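You operate a simulated robot arm through the tools that you are given. There is no shell and no other tool. Be economical: measure what you need, move in short steps, check, and stop when the job is done.

Carry out the task below with a simulated robot arm. There is one attempt and no reset: what you move stays moved.

JOB
Put things in order on the counter over the microwave. At the end: the beige sugar shaker stands where the yellow honey pot stood; the yellow honey pot stands where the orange peach tea bag stood; the orange peach tea bag stands where the sauce jar stood; the sauce jar stands on top of the green lettuce; whatever was shut is shut again. Leave all else as you found it, and nothing knocked over.

It is judged by the outcome, as a careful person would: the job done as asked, and still so three seconds after it is handed in. It fails if anything else is knocked over, pushed out of place, dropped, spilled or broken.

ROBOT AND FRAMES
A 6-joint arm with a two-finger parallel gripper, fixed in place. Base frame: the origin is at the foot of the arm, x ahead of it, y to its left, z up; the work surface is at about z = 0. Lengths are in cm, angles in rad, forces in N, time in s.
With the tool pointing down near the work surface it reaches from about 18 to 46 cm from the base axis. Its first joint turns from -1.222 to 1.222 rad. Payload 1.9 kg.
The tool frame sits at the grasp point between the pads (the TCP): z along the fingers, y along the line on which they close. The tips reach 2.3 cm beyond it. Largest opening 9.4 cm; finger width 3.8, thickness 1; the body of the gripper, 5.4 by 9.6 cm, starts 3.9 cm behind the TCP.
Orientation is told as [roll, pitch, yaw] about the base's x, y, z axes, in that order, counted from this pose: with the fingers straight down and closing along the base's y, the tool's x points along the base's -x, its y along +y and its z along -z.

CONTROLS
- The arm moves only by the tool servo_tool. Its argument "series" is text: rows parted by semicolons, each of 7 numbers parted by spaces: the turn, a rotation vector about the tool's x, y, z in units of 45 degrees (1.0 is 45 degrees), then the shift along the tool's x, y, z in units of 250 mm (1.0 is 250 mm), then the opening in per cent of the stroke, from 0 (shut) to 100 (fully open). In form: rx ry rz x y z jaw; .... A call has 1 to 10 rows; each row is the pose to reach, as a shift and turn from the pose commanded when the call began, along the tool's axes at that moment. A call with a number of a shift or a turn outside -1 to 1 is refused whole. A row lasts 0.2 s, in which the tool goes at most 5 cm and 0.15 rad; a call with a longer step from one row to the next is refused whole, and so is a gripper value outside its range. A pose out of reach is approached as far as the arm can. The call stops where the force on the tool passes 40 N (or 10 N more than at its start, if that is more) or the arm is blocked; 0.2 s more then pass. Each finger travels about 10.8 cm/s and halts on what it meets, pressing with about 30 N; the grip force reading is that of the motor and also rises with nothing between the fingers. The clock runs only during rows and for 0.2 s after the last one: add rows that repeat a pose to give the fingers time. It gives the time, the measured TCP pose, the force on the tool (base axes), the opening and the grip force at its end, in the units of the frame above (readings bear some noise), and new pictures: "pictures" is both (left out), scene, wrist or none.
- Cameras (640 x 400 px; columns grow to the right, rows downward): "scene" is fixed at [4.58, 30.52, 42.02]; the picture's right is [-0.86, -0.51, 0.00], its down [-0.30, 0.51, -0.80] and it looks along [0.41, -0.69, -0.60] (base axes); focal length 214 px, centre (320, 200). "wrist" rides on the gripper at [-3.9, 0, -4.4] in the tool frame; the picture's right is [0.00, -1.00, 0.00], its down [0.97, 0.00, -0.24] and it looks along [0.24, 0.00, 0.97] (tool axes); focal length 218 px, centre (320, 200). There is no depth. A picture from a camera that has moved, and an enlarged one, comes with that camera's place and axes in the base frame and with its lens.
- close_up(camera, box): a new picture of the part [left, top, right, bottom] of that camera's present view, enlarged. It takes no simulated time.
- job_done(): hands the job in; it is judged then, once.

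Work in short steps. Places have to be worked out from the pictures, the camera data and where the tool is seen: move nearer, look again, correct. Check each grasp and each placing, and mend what went wrong. You have 120 turns and 150 pictures in all, those below and enlarged ones among them. Open the gripper and draw the arm clear of the work before you hand the job in, unless the task says otherwise; then end with one line.

The tools are called after "Emit:" as name(argument=value, ...) on one line, values as JSON. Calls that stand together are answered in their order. servo_tool: Moves the arm, as the interface text tells. Its arguments: {"type":"object","properties":{"series":{"type":"string"},"pictures":{"type":"string","enum":["both","scene","wrist","none"]}},"required":["series"]} The other tools are called the same way: close_up (camera, box) takes an enlarged picture of a part of a camera's view; job_done () hands the job in.

At the start:

```text
t: 0.0
position: [31.53, 8.18, 34.92]
orientation: [0.0, 0.0, -0.001]
wrist_force: [1.0, 0.4, 0.0]
opening: 9.4
finger_force: 0.1
```

scene: 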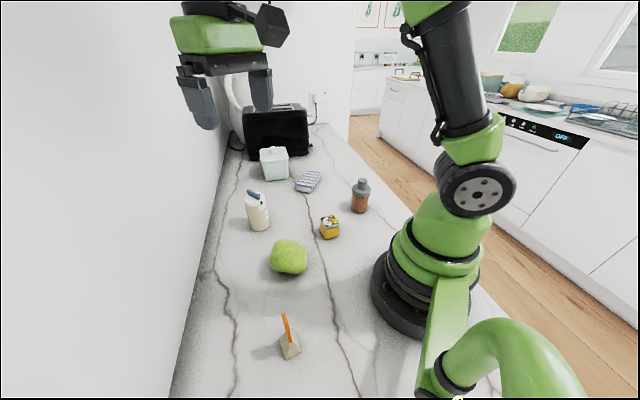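
wrist: 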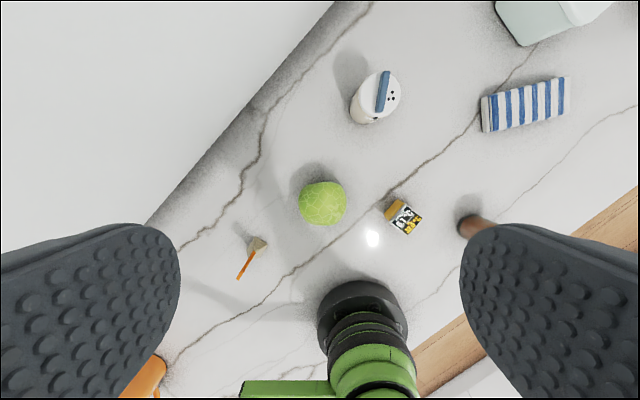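

I start with enlarged views of the objects to see their shapes and bases before moving.

Emit:
close_up(camera="scene", box=[220, 140, 400, 252])

Emit:
close_up(camera="scene", box=[220, 225, 400, 375])

Emit:
close_up(camera="wrist", box=[220, 50, 500, 290])

```text
3.56 times, centred on (310, 196) of scene
camera zoom: at [4.58, 30.52, 42.02], right [-0.86, -0.51, 0.0], down [-0.3, 0.51, -0.8], along [0.41, -0.69, -0.6], focal length 763 px, centre (356, 214)
```

zoom: 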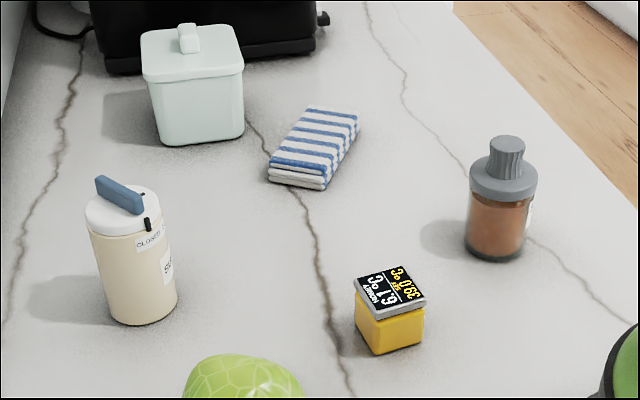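

```text
2.67 times, centred on (310, 300) of scene
camera zoom: at [4.58, 30.52, 42.02], right [-0.86, -0.51, 0.0], down [-0.3, 0.51, -0.8], along [0.41, -0.69, -0.6], focal length 572 px, centre (347, -67)
```

zoom: 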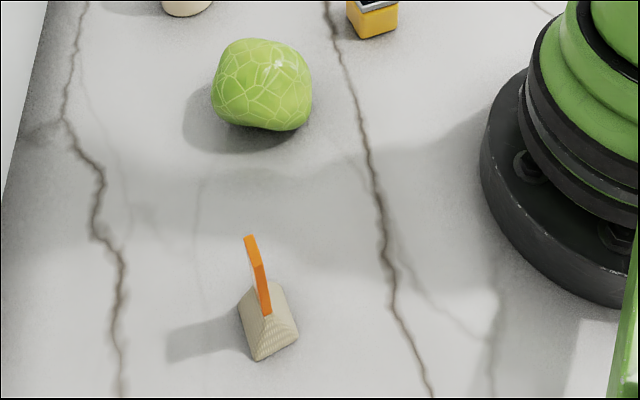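

```text
1.67 times, centred on (360, 170) of wrist
camera zoom: at [35.45, 8.23, 39.26], right [0.0, -1.0, 0.0], down [-0.97, 0.0, 0.24], along [-0.24, 0.0, -0.97], focal length 364 px, centre (253, 250)
```

zoom: 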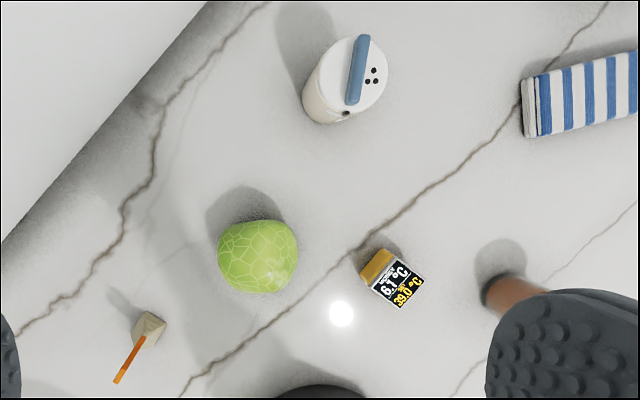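

The sauce jar (brown, grey lid) is near (20,-20); I fly towards it at height to see it from above.

Emit:
servo_tool(series="0 0 0 0.066 -0.143 0.03 100;0 0 0 0.131 -0.286 0.06 100;0 0 0 0.197 -0.429 0.09 100;0 0 0 0.263 -0.571 0.12 100;0 0 0 0.329 -0.714 0.15 100;0 0 0 0.394 -0.857 0.18 100;0 0 0 0.46 -1 0.2 100;0 0 0 0.46 -1 0.2 100")

```text
t: 1.8
position: [19.93, -16.9, 29.68]
orientation: [0.001, 0.001, 0.0]
wrist_force: [0.1, -0.3, 0.5]
opening: 9.4
finger_force: 0.0
camera wrist: at [23.75, -16.94, 34.08], right [0.0, -1.0, 0.0], down [-0.97, 0.0, 0.24], along [-0.24, 0.0, -0.97], focal length 218 px, centre (320, 200)
```

scene: 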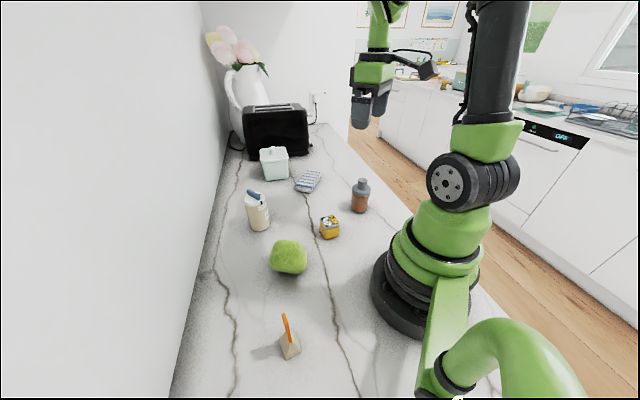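
wrist: 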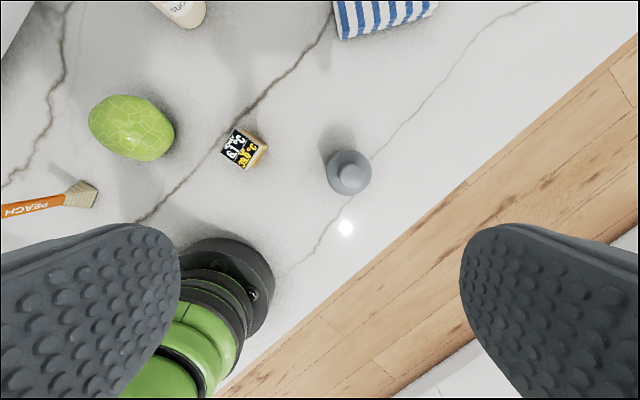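

Jar centre about (20.7,-20.5), height about 10. I descend to above it to refine.

Emit:
servo_tool(series="0 0 0 -0.015 -0.07 0.1 100;0 0 0 -0.03 -0.144 0.2 100;0 0 0 -0.03 -0.144 0.35 100;0 0 0 -0.03 -0.144 0.48 100;0 0 0 -0.03 -0.144 0.48 100")

Emit:
close_up(camera="scene", box=[310, 130, 420, 230])

```text
t: 3.0
position: [20.79, -20.26, 17.88]
orientation: [0.0, 0.001, 0.002]
wrist_force: [-0.2, 0.9, 0.0]
opening: 9.39
finger_force: 0.1
camera wrist: at [24.68, -20.32, 22.22], right [0.0, -1.0, 0.0], down [-0.97, 0.0, 0.24], along [-0.24, 0.0, -0.97], focal length 218 px, centre (320, 200)
```

scene: 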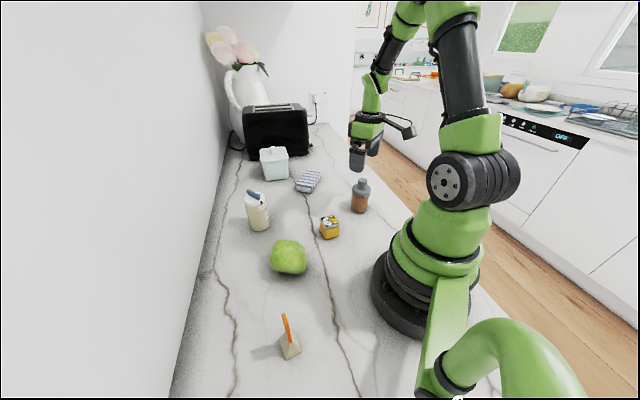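
wrist: 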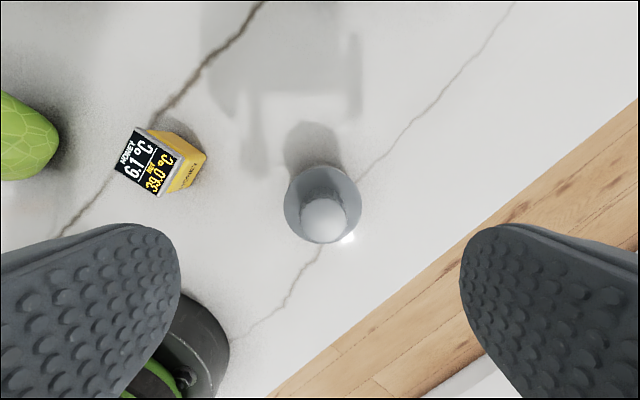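

```text
4.00 times, centred on (365, 180) of scene
camera zoom: at [4.58, 30.52, 42.02], right [-0.86, -0.51, 0.0], down [-0.3, 0.51, -0.8], along [0.41, -0.69, -0.6], focal length 858 px, centre (140, 280)
```

zoom: 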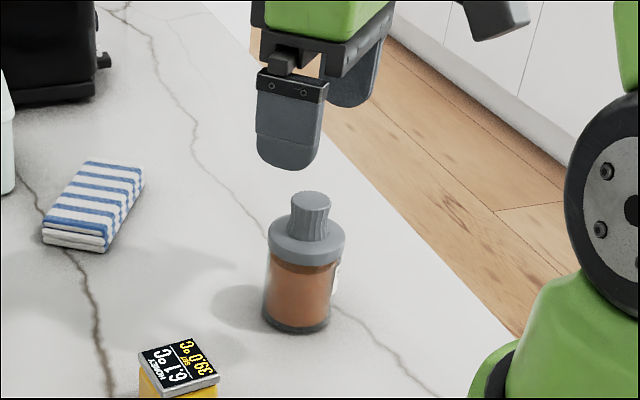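

Jar centre (20.55,-20.5), lid ring at z 6.3–8, top 10.4. I descend to z≈7 and close.

Emit:
servo_tool(series="0 0 0 0.01 -0.01 0.1 100;0 0 0 0.01 -0.01 0.25 100;0 0 0 0.01 -0.01 0.36 100;0 0 0 0.01 -0.01 0.434 100;0 0 0 0.01 -0.01 0.434 100;0 0 0 0.01 -0.01 0.434 60;0 0 0 0.01 -0.01 0.434 45;0 0 0 0.01 -0.01 0.434 45", pictures="both")

Emit:
close_up(camera="scene", box=[310, 130, 420, 230])

```text
t: 4.8
position: [20.55, -20.69, 6.88]
orientation: [0.0, 0.0, 0.001]
wrist_force: [0.0, 0.1, 0.0]
opening: 5.3
finger_force: 29.9
camera wrist: at [24.43, -20.64, 11.31], right [0.0, -1.0, 0.0], down [-0.97, 0.0, 0.24], along [-0.24, 0.0, -0.97], focal length 218 px, centre (320, 200)
```

scene: 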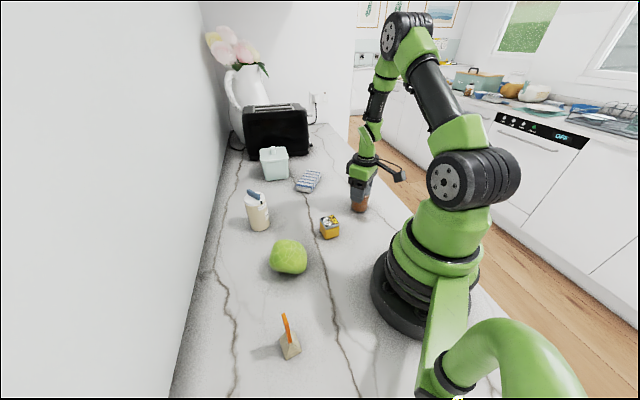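
wrist: 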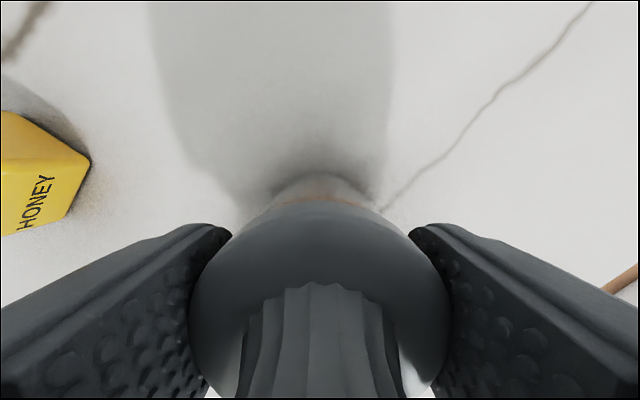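

```text
4.00 times, centred on (365, 180) of scene
camera zoom: at [4.58, 30.52, 42.02], right [-0.86, -0.51, 0.0], down [-0.3, 0.51, -0.8], along [0.41, -0.69, -0.6], focal length 858 px, centre (140, 280)
```

zoom: 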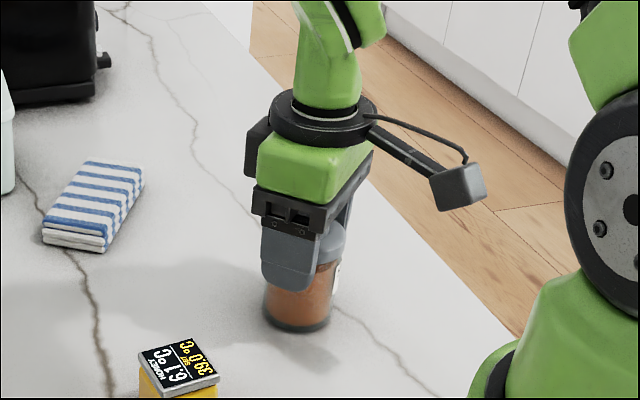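

Gripped at 5.3 cm. A small lift to verify the whole jar comes along.

Emit:
servo_tool(series="0 0 0 0 0 -0.04 40;0 0 0 0 0 -0.1 40;0 0 0 0 0 -0.1 40", pictures="none")

Emit:
close_up(camera="scene", box=[310, 130, 420, 230])

```text
t: 5.6
position: [20.63, -20.59, 9.61]
orientation: [-0.001, -0.002, 0.0]
wrist_force: [0.3, -0.3, -2.3]
opening: 5.26
finger_force: 29.8
```

```text
4.00 times, centred on (365, 180) of scene
camera zoom: at [4.58, 30.52, 42.02], right [-0.86, -0.51, 0.0], down [-0.3, 0.51, -0.8], along [0.41, -0.69, -0.6], focal length 858 px, centre (140, 280)
```

zoom: 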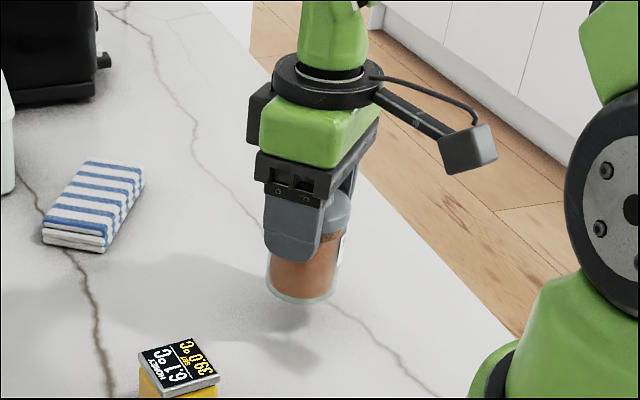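

Whole jar lifted (bottom is 6.9 below the TCP). I raise it and swing toward the lettuce, stopping short to view the lettuce from above.

Emit:
servo_tool(series="0 0 0 0 0 -0.14 40;0 0 0 0 0.05 -0.28 40;0 0 0 0 0.18 -0.416 40;0 0 0 0 0.34 -0.416 40;0 0 0 0 0.5 -0.416 40;0 0 0 0 0.66 -0.416 40;0 0 0 0 0.82 -0.416 40;0 0 0 0 0.98 -0.416 40;0 0 0 0 1 -0.416 40")

```text
t: 7.6
position: [20.5, 4.43, 19.98]
orientation: [0.0, -0.001, -0.004]
wrist_force: [-1.0, -0.2, -2.3]
opening: 5.28
finger_force: 30.4
camera wrist: at [24.41, 4.39, 24.3], right [0.0, -1.0, 0.0], down [-0.97, 0.0, 0.24], along [-0.24, 0.0, -0.97], focal length 218 px, centre (320, 200)
```

scene: 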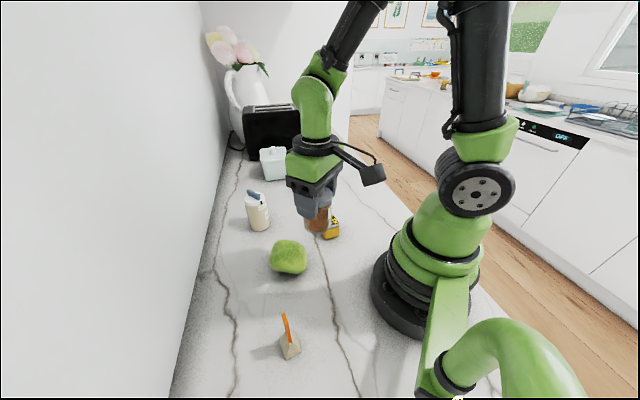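
wrist: 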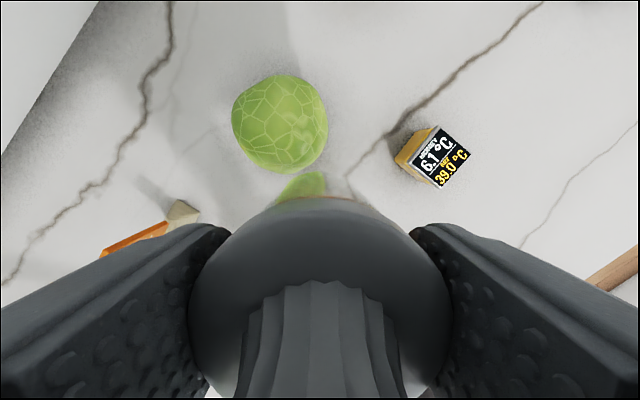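

Emit:
close_up(camera="wrist", box=[210, 50, 370, 200])

Emit:
close_up(camera="scene", box=[240, 220, 340, 290])

```text
2.67 times, centred on (290, 125) of wrist
camera zoom: at [24.41, 4.39, 24.3], right [0.0, -1.0, 0.0], down [-0.97, 0.0, 0.24], along [-0.24, 0.0, -0.97], focal length 582 px, centre (400, 400)
```

zoom: 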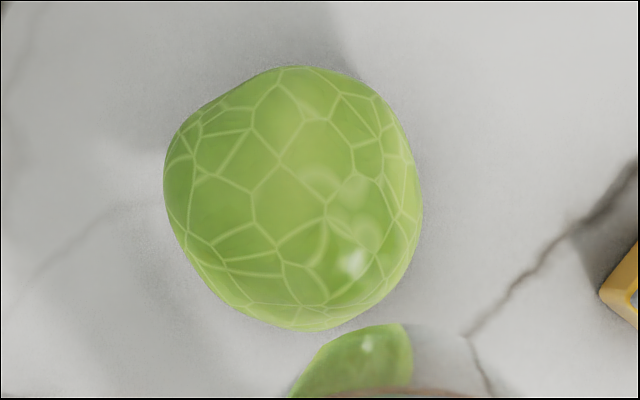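

```text
5.71 times, centred on (290, 255) of scene
camera zoom: at [4.58, 30.53, 42.02], right [-0.86, -0.51, 0.0], down [-0.3, 0.51, -0.8], along [0.41, -0.69, -0.6], focal length 1226 px, centre (491, -114)
```

zoom: 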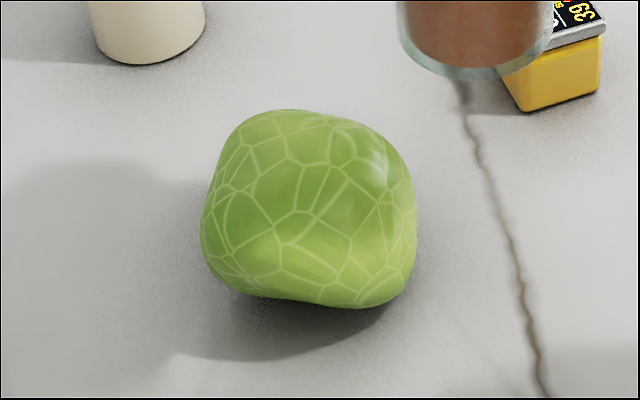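

Lettuce centre about (26.2,7.9), top fairly flat at ~z 7. I move the jar over it, with its bottom about 2 cm above.

Emit:
servo_tool(series="0 0 0 -0.08 0.05 0 40;0 0 0 -0.16 0.1 0 40;0 0 0 -0.228 0.139 0 40;0 0 0 -0.228 0.139 0.12 40;0 0 0 -0.228 0.139 0.16 40;0 0 0 -0.228 0.139 0.16 40")

Emit:
close_up(camera="scene", box=[240, 200, 350, 290])

```text
t: 9.0
position: [26.18, 8.13, 16.0]
orientation: [0.001, -0.001, -0.001]
wrist_force: [0.3, -0.7, -2.7]
opening: 5.29
finger_force: 30.3
camera wrist: at [30.1, 8.03, 20.34], right [0.0, -1.0, 0.0], down [-0.97, 0.0, 0.24], along [-0.24, 0.0, -0.97], focal length 218 px, centre (320, 200)
```

scene: 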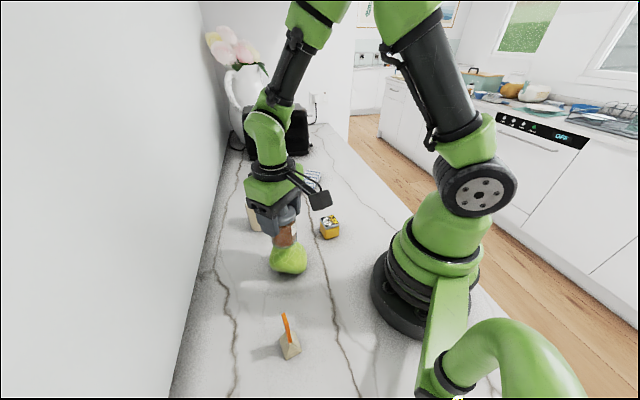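
wrist: 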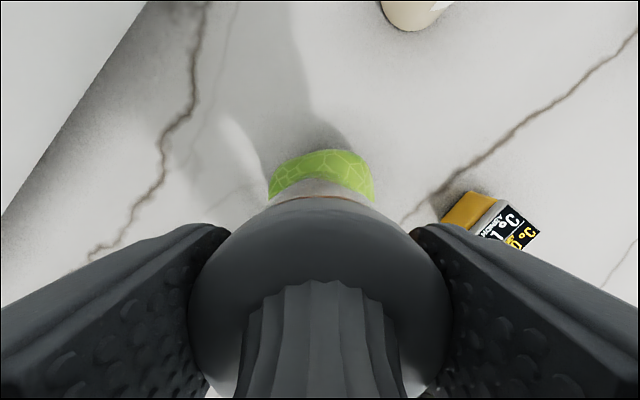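

```text
4.44 times, centred on (295, 245) of scene
camera zoom: at [4.58, 30.53, 42.02], right [-0.86, -0.51, 0.0], down [-0.3, 0.51, -0.8], along [0.41, -0.69, -0.6], focal length 953 px, centre (431, 0)
```

zoom: 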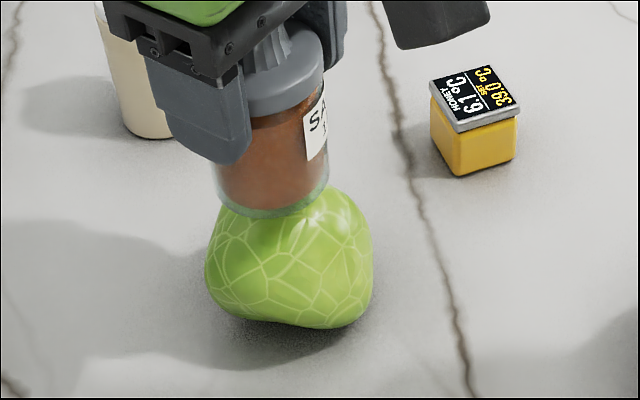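

Alignment agrees in both views. I lower slowly and watch for contact force.

Emit:
servo_tool(series="0 0 0 0 0 0.02 40;0 0 0 0 0 0.04 40;0 0 0 0 0 0.05 40;0 0 0 0 0 0.055 40;0 0 0 0 0 0.06 40;0 0 0 0 0 0.06 40", pictures="none")

Emit:
close_up(camera="scene", box=[240, 200, 350, 290])

```text
t: 10.4
position: [26.35, 7.83, 14.47]
orientation: [0.002, 0.0, -0.001]
wrist_force: [-0.6, -0.1, -2.5]
opening: 5.3
finger_force: 30.2
```

```text
4.44 times, centred on (295, 245) of scene
camera zoom: at [4.58, 30.53, 42.02], right [-0.86, -0.51, 0.0], down [-0.3, 0.51, -0.8], along [0.41, -0.69, -0.6], focal length 953 px, centre (431, 0)
```

zoom: 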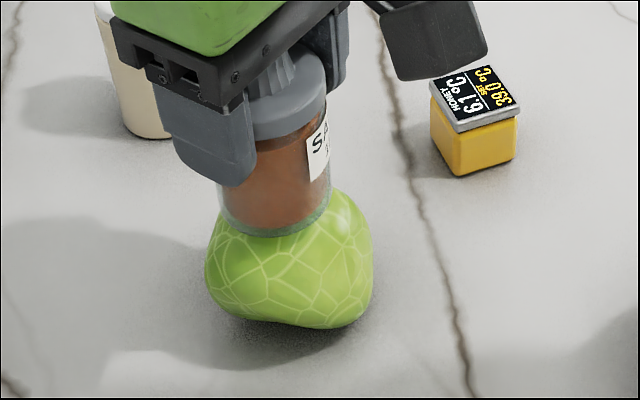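

No contact yet; I nudge slightly (-0.2,-0.15) and continue down.

Emit:
servo_tool(series="0 0 0 0.008 -0.006 0.01 40;0 0 0 0.008 -0.006 0.018 40;0 0 0 0.008 -0.006 0.018 40", pictures="none")

```text
t: 11.2
position: [26.25, 7.7, 14.16]
orientation: [0.002, -0.006, -0.002]
wrist_force: [4.4, 0.8, 34.9]
opening: 5.24
finger_force: 30.3
```

Firm contact (35 N). I back off a little to unload.

Emit:
servo_tool(series="0 0 0 0 0 -0.008 40;0 0 0 0 0 -0.008 40", pictures="none")

```text
t: 11.8
position: [26.06, 7.56, 14.16]
orientation: [0.001, 0.004, 0.0]
wrist_force: [-0.7, 0.2, -2.6]
opening: 5.25
finger_force: 29.7
```

Emit:
servo_tool(series="0 0 0 0 0 0.003 40;0 0 0 0 0 0.003 40", pictures="none")

Emit:
close_up(camera="scene", box=[240, 200, 350, 290])

```text
t: 12.4
position: [26.09, 7.67, 14.15]
orientation: [-0.002, 0.002, 0.0]
wrist_force: [-3.4, -1.4, 6.2]
opening: 5.22
finger_force: 30.4
```

```text
4.44 times, centred on (295, 245) of scene
camera zoom: at [4.58, 30.52, 42.02], right [-0.86, -0.51, 0.0], down [-0.3, 0.51, -0.8], along [0.41, -0.69, -0.6], focal length 953 px, centre (431, 0)
```

zoom: 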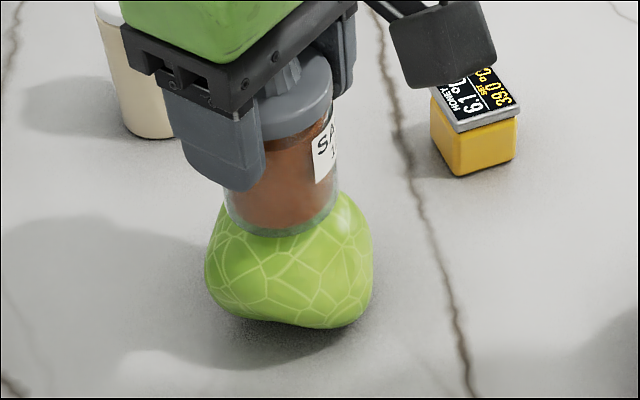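

Light contact. I loosen the fingers only slightly to test whether the jar stands.

Emit:
servo_tool(series="0 0 0 0 0 0.003 60")

Emit:
close_up(camera="scene", box=[240, 200, 350, 290])

```text
t: 12.8
position: [26.09, 7.83, 13.96]
orientation: [0.002, 0.0, 0.0]
wrist_force: [-0.3, 0.2, 0.4]
opening: 5.63
finger_force: 0.0
camera wrist: at [29.93, 7.64, 18.38], right [0.0, -1.0, 0.0], down [-0.97, 0.0, 0.24], along [-0.24, 0.0, -0.97], focal length 218 px, centre (320, 200)
```

scene: 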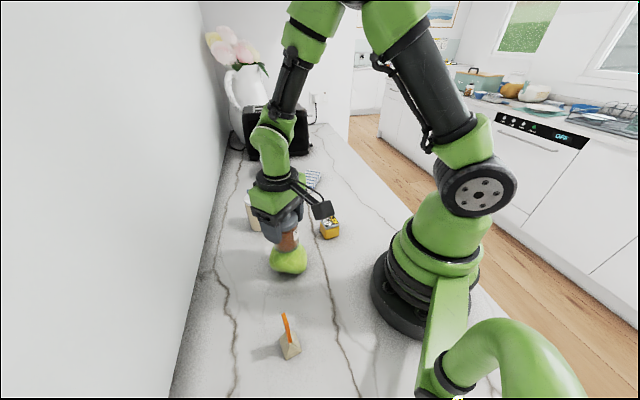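
wrist: 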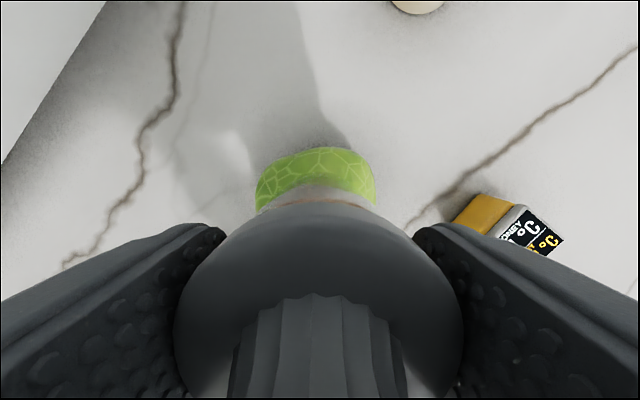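

```text
4.44 times, centred on (295, 245) of scene
camera zoom: at [4.58, 30.52, 42.02], right [-0.86, -0.51, 0.0], down [-0.3, 0.51, -0.8], along [0.41, -0.69, -0.6], focal length 953 px, centre (431, 0)
```

zoom: 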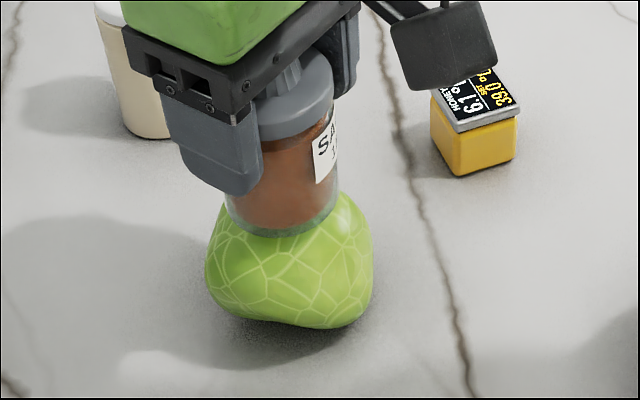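

It stands without finger force. I wait a moment, then open further.

Emit:
servo_tool(series="0 0 0 0 0 0 62;0 0 0 0 0 0 66;0 0 0 0 0 0 70;0 0 0 0 0 0 70;0 0 0 0 0 0 70", pictures="wrist")

Emit:
close_up(camera="scene", box=[240, 200, 350, 290])

```text
t: 14.0
position: [26.15, 7.6, 14.03]
orientation: [0.0, 0.0, 0.001]
wrist_force: [0.5, 0.3, 0.1]
opening: 6.57
finger_force: 0.1
camera wrist: at [29.93, 7.65, 18.39], right [0.0, -1.0, 0.0], down [-0.97, 0.0, 0.24], along [-0.24, 0.0, -0.97], focal length 218 px, centre (320, 200)
```

wrist: 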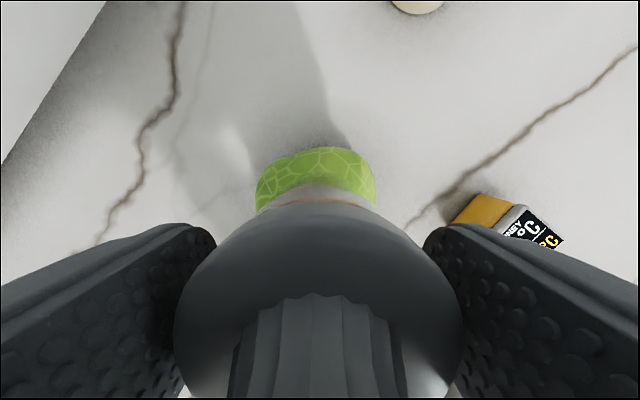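

```text
4.44 times, centred on (295, 245) of scene
camera zoom: at [4.58, 30.52, 42.02], right [-0.86, -0.51, 0.0], down [-0.3, 0.51, -0.8], along [0.41, -0.69, -0.6], focal length 953 px, centre (431, 0)
```

zoom: 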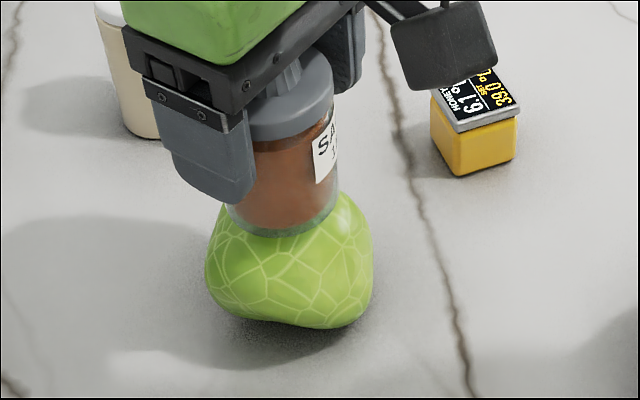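

The jar stands still unaided. I open fully and rise straight up, clear of it.

Emit:
servo_tool(series="0 0 0 0 0 0 85;0 0 0 0 0 0 100;0 0 0 0 0 0 100;0 0 0 0 0 -0.06 100;0 0 0 0 0 -0.2 100;0 0 0 0 0 -0.38 100;0 0 0 0 0 -0.56 100;0 0 0 0 0 -0.56 100")

Emit:
close_up(camera="scene", box=[240, 180, 350, 290])

```text
t: 15.8
position: [26.16, 7.88, 28.08]
orientation: [0.0, -0.002, 0.0]
wrist_force: [0.6, 0.0, 0.0]
opening: 9.38
finger_force: 0.1
camera wrist: at [29.97, 7.84, 32.49], right [0.0, -1.0, 0.0], down [-0.97, 0.0, 0.24], along [-0.24, 0.0, -0.97], focal length 218 px, centre (320, 200)
```

scene: 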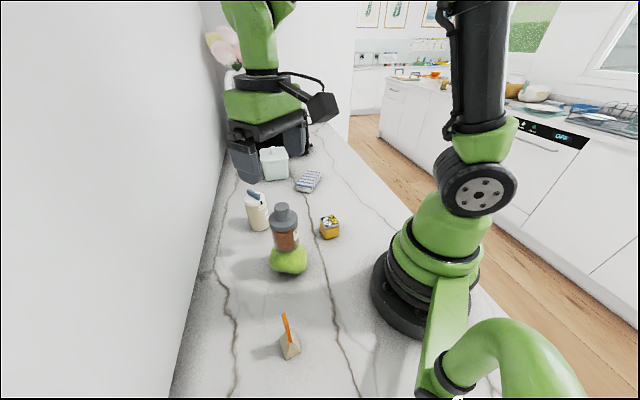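
wrist: 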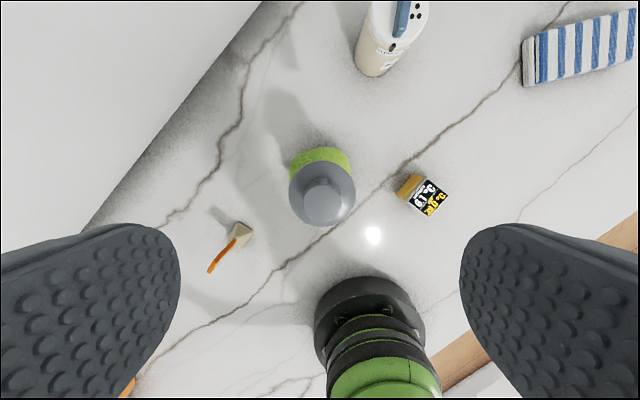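

```text
3.64 times, centred on (295, 235) of scene
camera zoom: at [4.58, 30.52, 42.02], right [-0.86, -0.51, 0.0], down [-0.3, 0.51, -0.8], along [0.41, -0.69, -0.6], focal length 780 px, centre (411, 73)
```

zoom: 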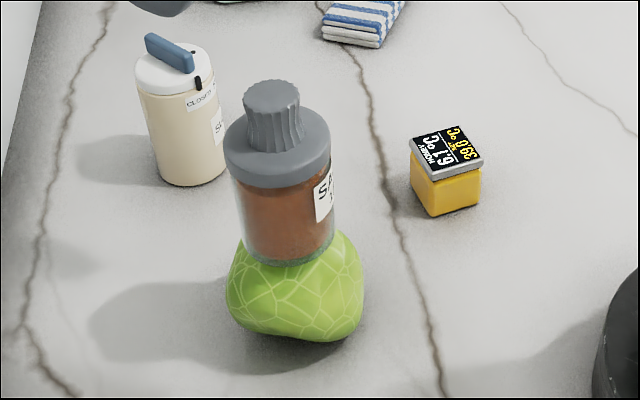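

The jar stands well on the lettuce (top ≈17.5). Next I move over the tea bag to see it.

Emit:
servo_tool(series="0 0 0 0.09 0.125 0 100;0 0 0 0.18 0.25 0 100;0 0 0 0.27 0.375 0.03 100;0 0 0 0.366 0.505 0.12 100;0 0 0 0.366 0.505 0.28 100;0 0 0 0.366 0.505 0.4 100;0 0 0 0.366 0.505 0.4 100")

Emit:
close_up(camera="scene", box=[230, 290, 340, 380])

```text
t: 17.4
position: [16.98, 20.53, 18.03]
orientation: [-0.001, 0.0, -0.003]
wrist_force: [-0.2, -0.1, -0.5]
opening: 9.38
finger_force: 0.1
camera wrist: at [20.78, 20.46, 22.39], right [0.0, -1.0, 0.0], down [-0.97, 0.0, 0.24], along [-0.24, 0.0, -0.97], focal length 218 px, centre (320, 200)
```

scene: 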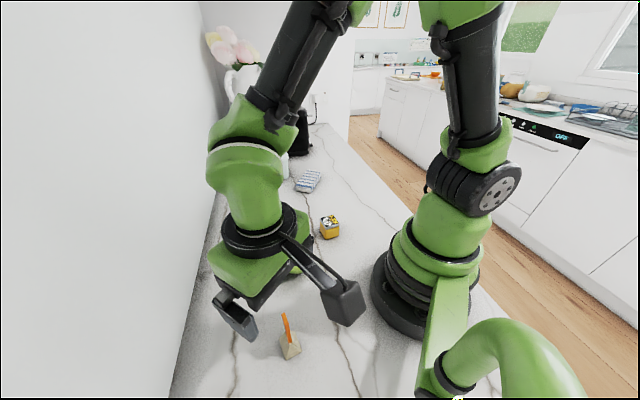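
wrist: 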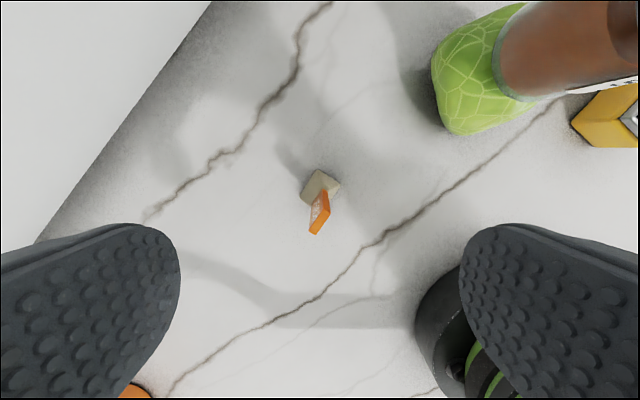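

```text
4.44 times, centred on (285, 335) of scene
camera zoom: at [4.58, 30.53, 42.02], right [-0.86, -0.51, 0.0], down [-0.3, 0.51, -0.8], along [0.41, -0.69, -0.6], focal length 953 px, centre (476, -400)
```

zoom: 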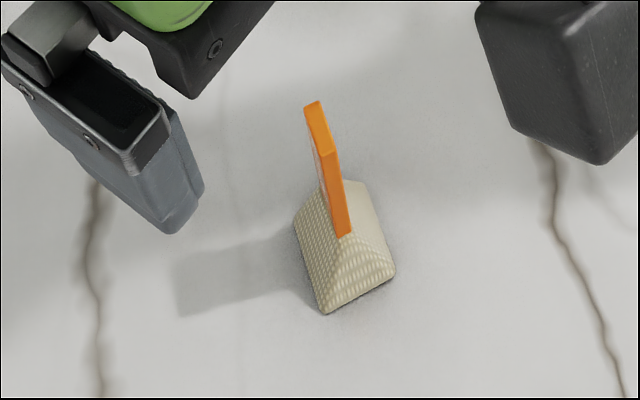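

Emit:
close_up(camera="wrist", box=[270, 150, 370, 250])

```text
4.00 times, centred on (320, 200) of wrist
camera zoom: at [20.78, 20.46, 22.39], right [0.0, -1.0, 0.0], down [-0.97, 0.0, 0.24], along [-0.24, 0.0, -0.97], focal length 873 px, centre (320, 200)
```

zoom: 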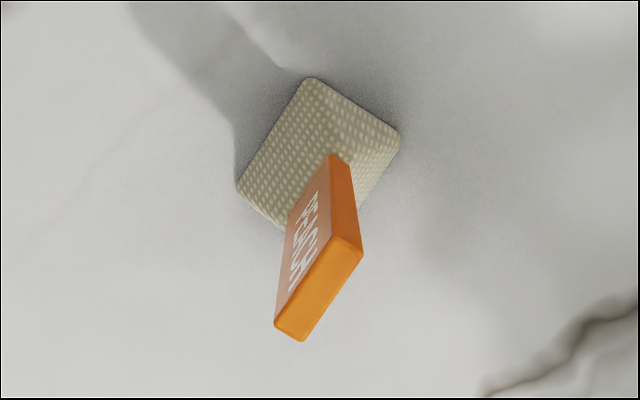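

The tea bag is centred at (16.3,20.5); its thin tag stands to z≈9.8, with its long direction 33.6° off -x. I rotate the gripper to close across the tag and centre above it.

Emit:
servo_tool(series="0 0 0.15 0.01 0 0 100;0 0 0.3 0.02 0 0 100;0 0 0.45 0.028 0 0 100;0 0 0.6 0.028 0 0 100;0 0 0.747 0.028 0 0.04 100;0 0 0.747 0.028 0 0.12 100;0 0 0.747 0.028 0 0.12 100")

```text
t: 19.0
position: [16.21, 20.35, 15.07]
orientation: [0.0, -0.001, -0.588]
wrist_force: [-0.1, 0.1, 0.0]
opening: 9.41
finger_force: 0.0
camera wrist: at [19.5, 18.16, 19.41], right [-0.55, -0.83, 0.0], down [-0.81, 0.54, 0.24], along [-0.2, 0.13, -0.97], focal length 218 px, centre (320, 200)
```

scene: 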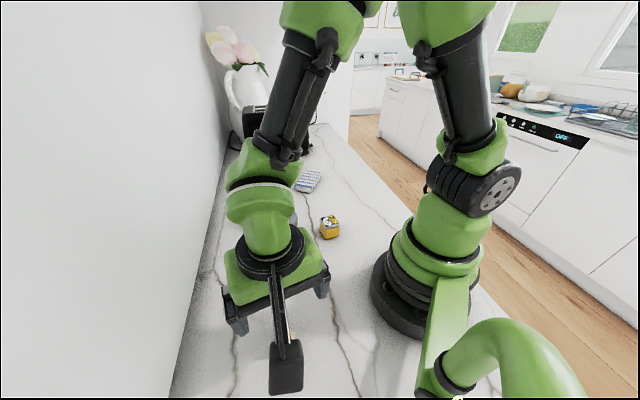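
wrist: 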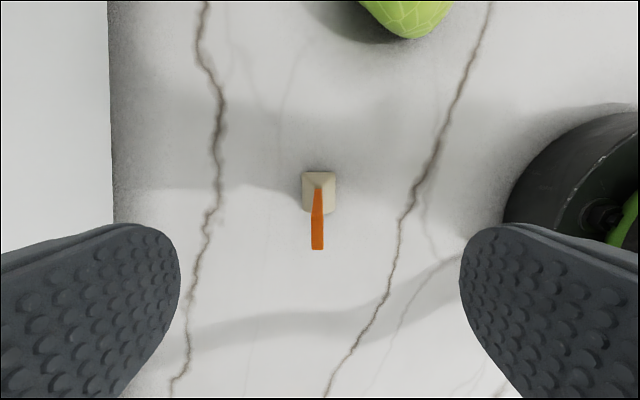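

Well aligned. I descend to z≈6.4 and close on the tag.

Emit:
servo_tool(series="0 0 0 0 0 0.12 100;0 0 0 0 0 0.24 100;0 0 0 0 0 0.32 100;0 0 0 0 0 0.347 100;0 0 0 0 0 0.347 100;0 0 0 0 0 0.347 40;0 0 0 0 0 0.347 15;0 0 0 0 0 0.347 2;0 0 0 0 0 0.347 2")

Emit:
close_up(camera="scene", box=[230, 290, 340, 380])

```text
t: 21.0
position: [16.32, 20.29, 6.24]
orientation: [-0.001, -0.001, -0.586]
wrist_force: [-0.2, 0.0, 0.7]
opening: 0.49
finger_force: 29.9
camera wrist: at [19.42, 18.13, 10.66], right [-0.55, -0.83, 0.0], down [-0.81, 0.54, 0.24], along [-0.2, 0.13, -0.97], focal length 218 px, centre (320, 200)
```

scene: 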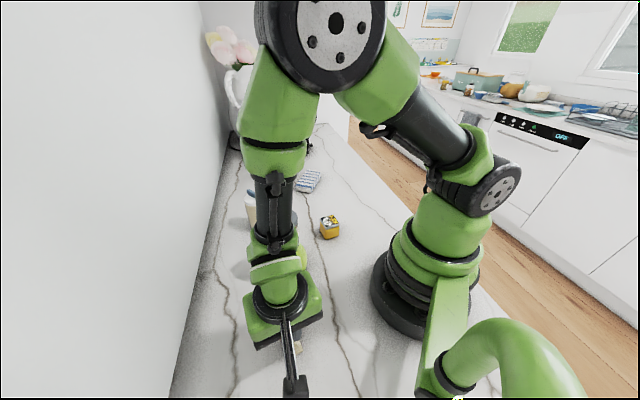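
wrist: 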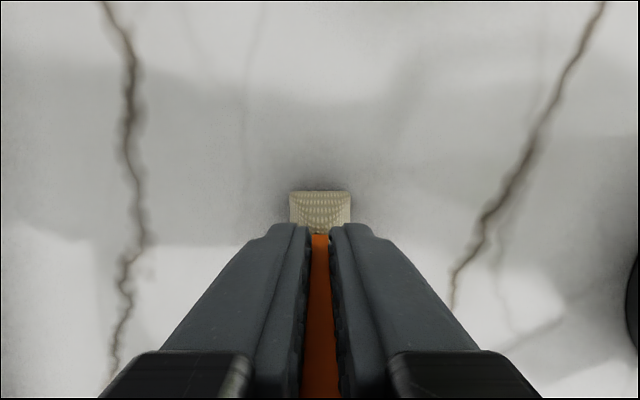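

```text
4.44 times, centred on (285, 335) of scene
camera zoom: at [4.58, 30.52, 42.02], right [-0.86, -0.51, 0.0], down [-0.3, 0.51, -0.8], along [0.41, -0.69, -0.6], focal length 953 px, centre (476, -400)
```

zoom: 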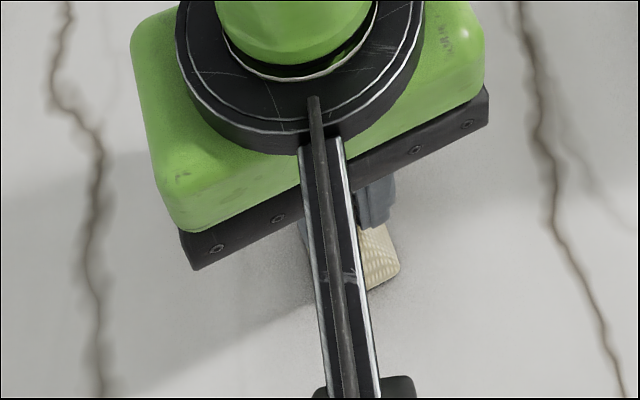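

Tag is held (0.5 cm). I lift straight up to z≈28, then swing toward the sauce jar's old spot at height.

Emit:
servo_tool(series="0 0 0 0 0 -0.06 1;0 0 0 0 0 -0.22 1;0 0 0 0 0 -0.4 1;0 0 0 0 0 -0.58 1;0 0 0 0 0 -0.74 1;0 0 0 0 0 -0.87 1;0 0 0 0 0 -0.87 1", pictures="wrist")

Emit:
servo_tool(series="0 0 0 -0.129 -0.11 0 1;0 0 0 -0.257 -0.221 0 1;0 0 0 -0.386 -0.331 0 1;0 0 0 -0.514 -0.442 0 1;0 0 0 -0.643 -0.552 0 1;0 0 0 -0.643 -0.552 0 1")

```text
t: 22.6
position: [16.06, 20.23, 27.9]
orientation: [0.001, -0.001, -0.586]
wrist_force: [-0.4, -0.6, -0.3]
opening: 0.49
finger_force: 30.1
camera wrist: at [19.36, 18.08, 32.29], right [-0.55, -0.83, 0.0], down [-0.81, 0.54, 0.24], along [-0.2, 0.13, -0.97], focal length 218 px, centre (320, 200)
```

wrist: 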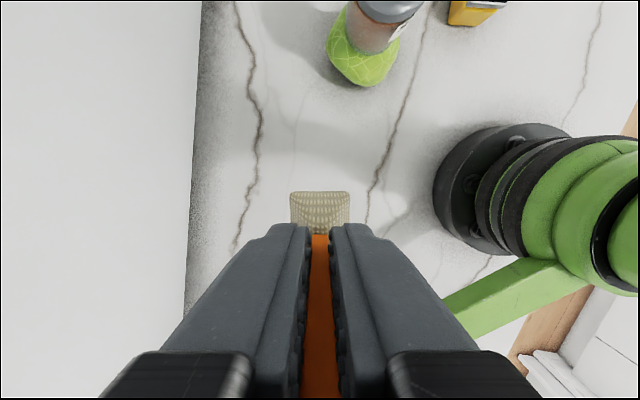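

```text
t: 24.0
position: [21.89, -0.39, 28.12]
orientation: [0.0, 0.0, -0.585]
wrist_force: [-0.3, 0.8, 0.2]
opening: 0.48
finger_force: 29.7
camera wrist: at [25.06, -2.45, 32.47], right [-0.55, -0.83, 0.0], down [-0.81, 0.54, 0.24], along [-0.2, 0.13, -0.97], focal length 218 px, centre (320, 200)
```

scene: 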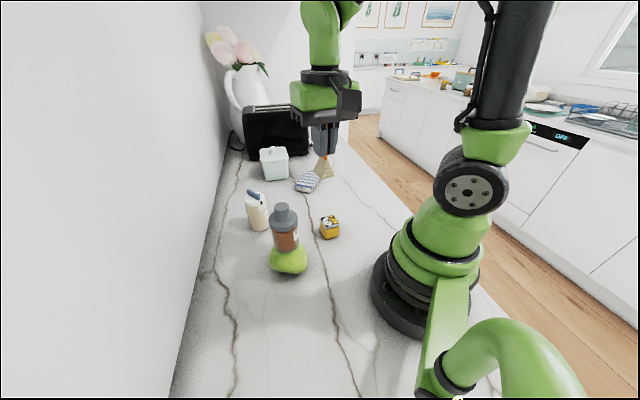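
wrist: 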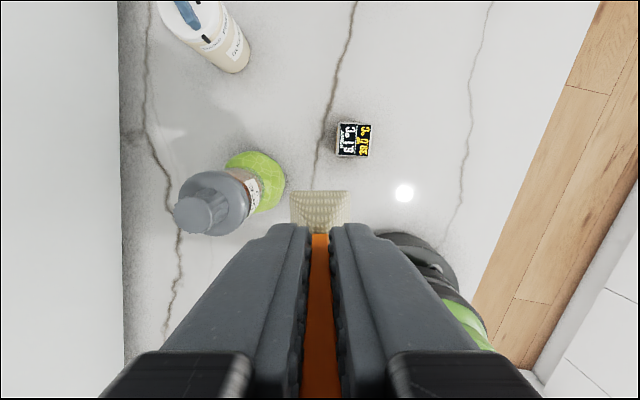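

Bag in hand and steady. I continue to above (20.5,-20.6), and begin descending.

Emit:
servo_tool(series="0 0 0 -0.082 -0.141 0 1;0 0 0 -0.163 -0.282 0 1;0 0 0 -0.245 -0.422 0 1;0 0 0 -0.326 -0.563 0 1;0 0 0 -0.408 -0.704 0 1;0 0 0 -0.408 -0.704 0.18 1;0 0 0 -0.408 -0.704 0.36 1;0 0 0 -0.408 -0.704 0.54 1;0 0 0 -0.408 -0.704 0.7 1;0 0 0 -0.408 -0.704 0.7 1")

Emit:
close_up(camera="scene", box=[310, 130, 420, 230])

```text
t: 26.2
position: [20.77, -20.4, 10.44]
orientation: [-0.001, 0.001, -0.588]
wrist_force: [0.4, -0.9, 0.0]
opening: 0.49
finger_force: 30.2
camera wrist: at [23.91, -22.54, 14.82], right [-0.55, -0.83, 0.0], down [-0.81, 0.54, 0.24], along [-0.2, 0.13, -0.97], focal length 218 px, centre (320, 200)
```

scene: 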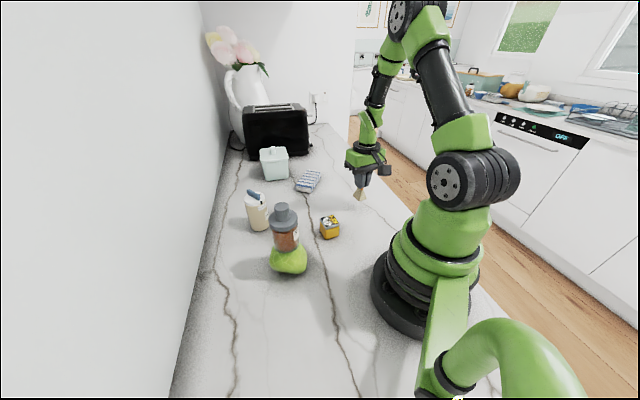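
wrist: 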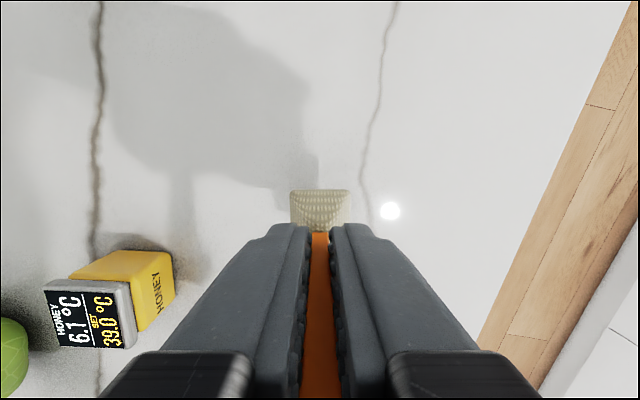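

```text
4.00 times, centred on (365, 180) of scene
camera zoom: at [4.58, 30.52, 42.02], right [-0.86, -0.51, 0.0], down [-0.3, 0.51, -0.8], along [0.41, -0.69, -0.6], focal length 858 px, centre (140, 280)
```

zoom: 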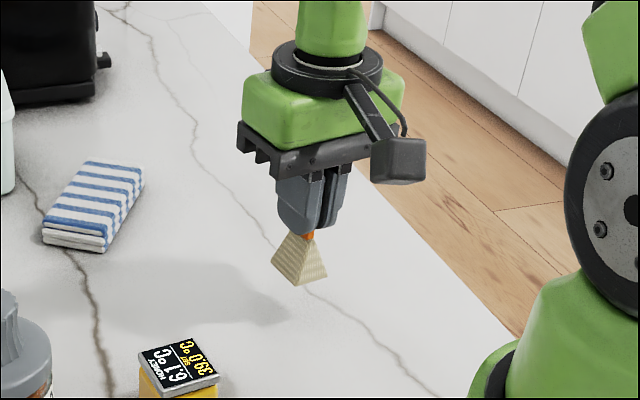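

Position right; I lower 4.1 cm to set it down.

Emit:
servo_tool(series="0 0 0 0 -0.008 0.07 1;0 0 0 0 -0.008 0.14 1;0 0 0 0 -0.008 0.155 1;0 0 0 0 -0.008 0.163 1;0 0 0 0 -0.008 0.163 1", pictures="none")

Emit:
close_up(camera="scene", box=[310, 130, 420, 230])

```text
t: 27.4
position: [20.67, -20.52, 6.57]
orientation: [0.0, 0.0, -0.588]
wrist_force: [0.5, 0.0, 0.0]
opening: 0.5
finger_force: 30.2
```

```text
4.00 times, centred on (365, 180) of scene
camera zoom: at [4.58, 30.52, 42.02], right [-0.86, -0.51, 0.0], down [-0.3, 0.51, -0.8], along [0.41, -0.69, -0.6], focal length 858 px, centre (140, 280)
```

zoom: 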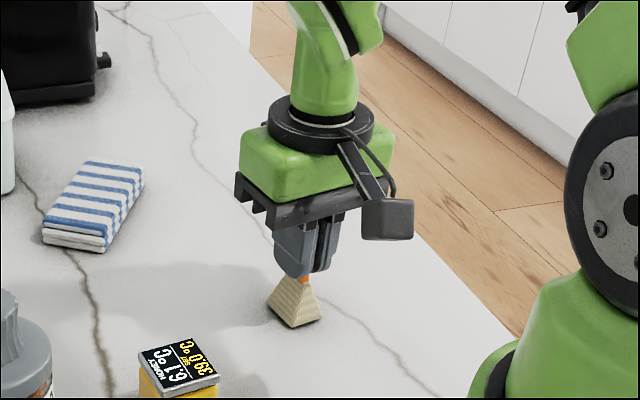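

Close to the surface with no force yet; I lower in 1 mm increments.

Emit:
servo_tool(series="0 0 0 0 0 0.004 1;0 0 0 0 0 0.004 1", pictures="none")

Emit:
servo_tool(series="0 0 0 0 0 0.004 1;0 0 0 0 0 0.004 1", pictures="none")

```text
t: 28.0
position: [20.64, -20.41, 6.52]
orientation: [-0.001, 0.001, -0.586]
wrist_force: [0.1, 0.3, 0.0]
opening: 0.5
finger_force: 30.4
```

```text
t: 28.6
position: [20.53, -20.5, 6.25]
orientation: [0.0, 0.001, -0.588]
wrist_force: [0.4, 0.2, 0.3]
opening: 0.49
finger_force: 29.7
```

Emit:
servo_tool(series="0 0 0 0 0 0.004 1;0 0 0 0 0 0.004 1", pictures="none")

Emit:
close_up(camera="scene", box=[340, 180, 390, 220])

```text
t: 29.2
position: [20.65, -20.49, 6.31]
orientation: [0.0, -0.001, -0.586]
wrist_force: [0.7, -0.1, 0.3]
opening: 0.48
finger_force: 29.4
```

```text
10.00 times, centred on (365, 200) of scene
camera zoom: at [4.58, 30.52, 42.02], right [-0.86, -0.51, 0.0], down [-0.3, 0.51, -0.8], along [0.41, -0.69, -0.6], focal length 2145 px, centre (-130, 200)
```

zoom: 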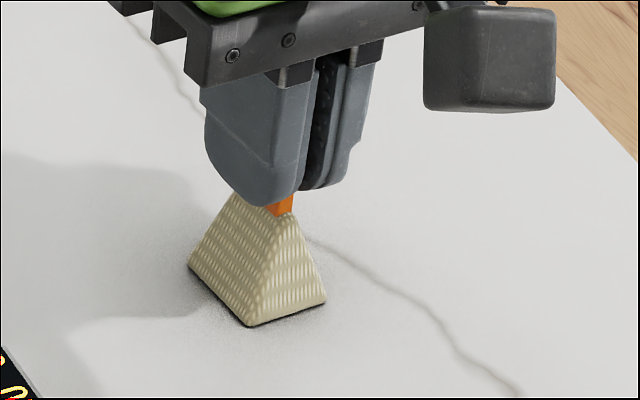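

Emit:
servo_tool(series="0 0 0 0 0 0.004 1;0 0 0 0 0 0.004 1", pictures="none")

```text
t: 29.8
position: [20.51, -20.63, 6.17]
orientation: [0.002, -0.001, -0.59]
wrist_force: [-1.7, 4.5, 25.2]
opening: 0.48
finger_force: 29.9
```

Contact. I unload slightly, open the fingers, and rise straight up.

Emit:
servo_tool(series="0 0 0 0 0 -0.003 1;0 0 0 0 0 -0.003 12;0 0 0 0 0 -0.003 40;0 0 0 0 0 -0.003 70;0 0 0 0 0 -0.003 70;0 0 0 0 0 -0.1 70;0 0 0 0 0 -0.28 70;0 0 0 0 0 -0.46 70;0 0 0 0 0 -0.64 100;0 0 0 0 0 -0.64 100")

Emit:
close_up(camera="scene", box=[310, 130, 420, 250])

```text
t: 32.0
position: [20.84, -20.29, 22.23]
orientation: [0.0, -0.001, -0.587]
wrist_force: [0.6, 0.2, -0.1]
opening: 9.4
finger_force: 0.0
camera wrist: at [24.04, -22.49, 26.68], right [-0.55, -0.83, 0.0], down [-0.81, 0.54, 0.24], along [-0.2, 0.13, -0.97], focal length 218 px, centre (320, 200)
```

scene: 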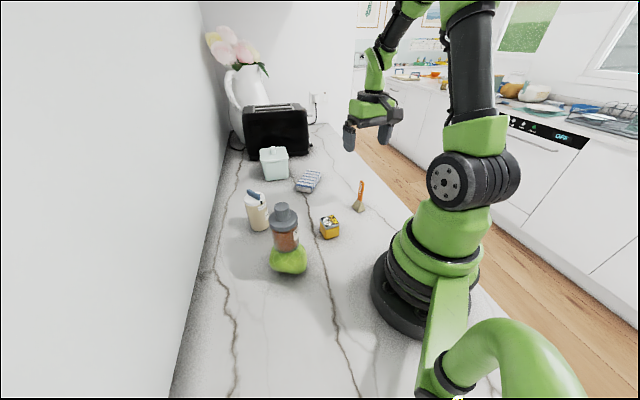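
wrist: 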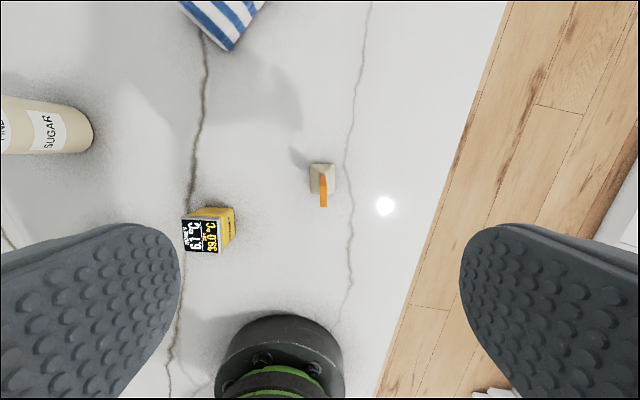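

```text
3.33 times, centred on (365, 190) of scene
camera zoom: at [4.58, 30.53, 42.02], right [-0.86, -0.51, 0.0], down [-0.3, 0.51, -0.8], along [0.41, -0.69, -0.6], focal length 715 px, centre (170, 233)
```

zoom: 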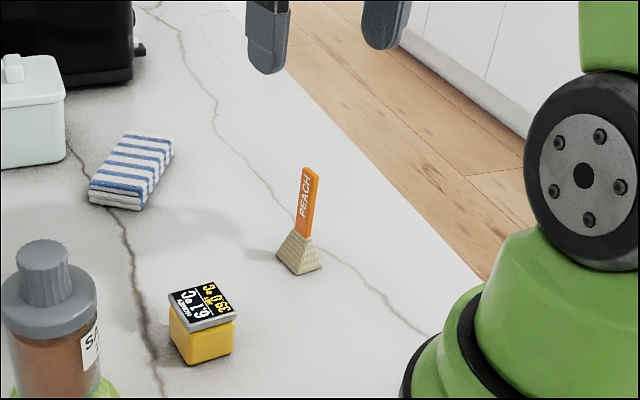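

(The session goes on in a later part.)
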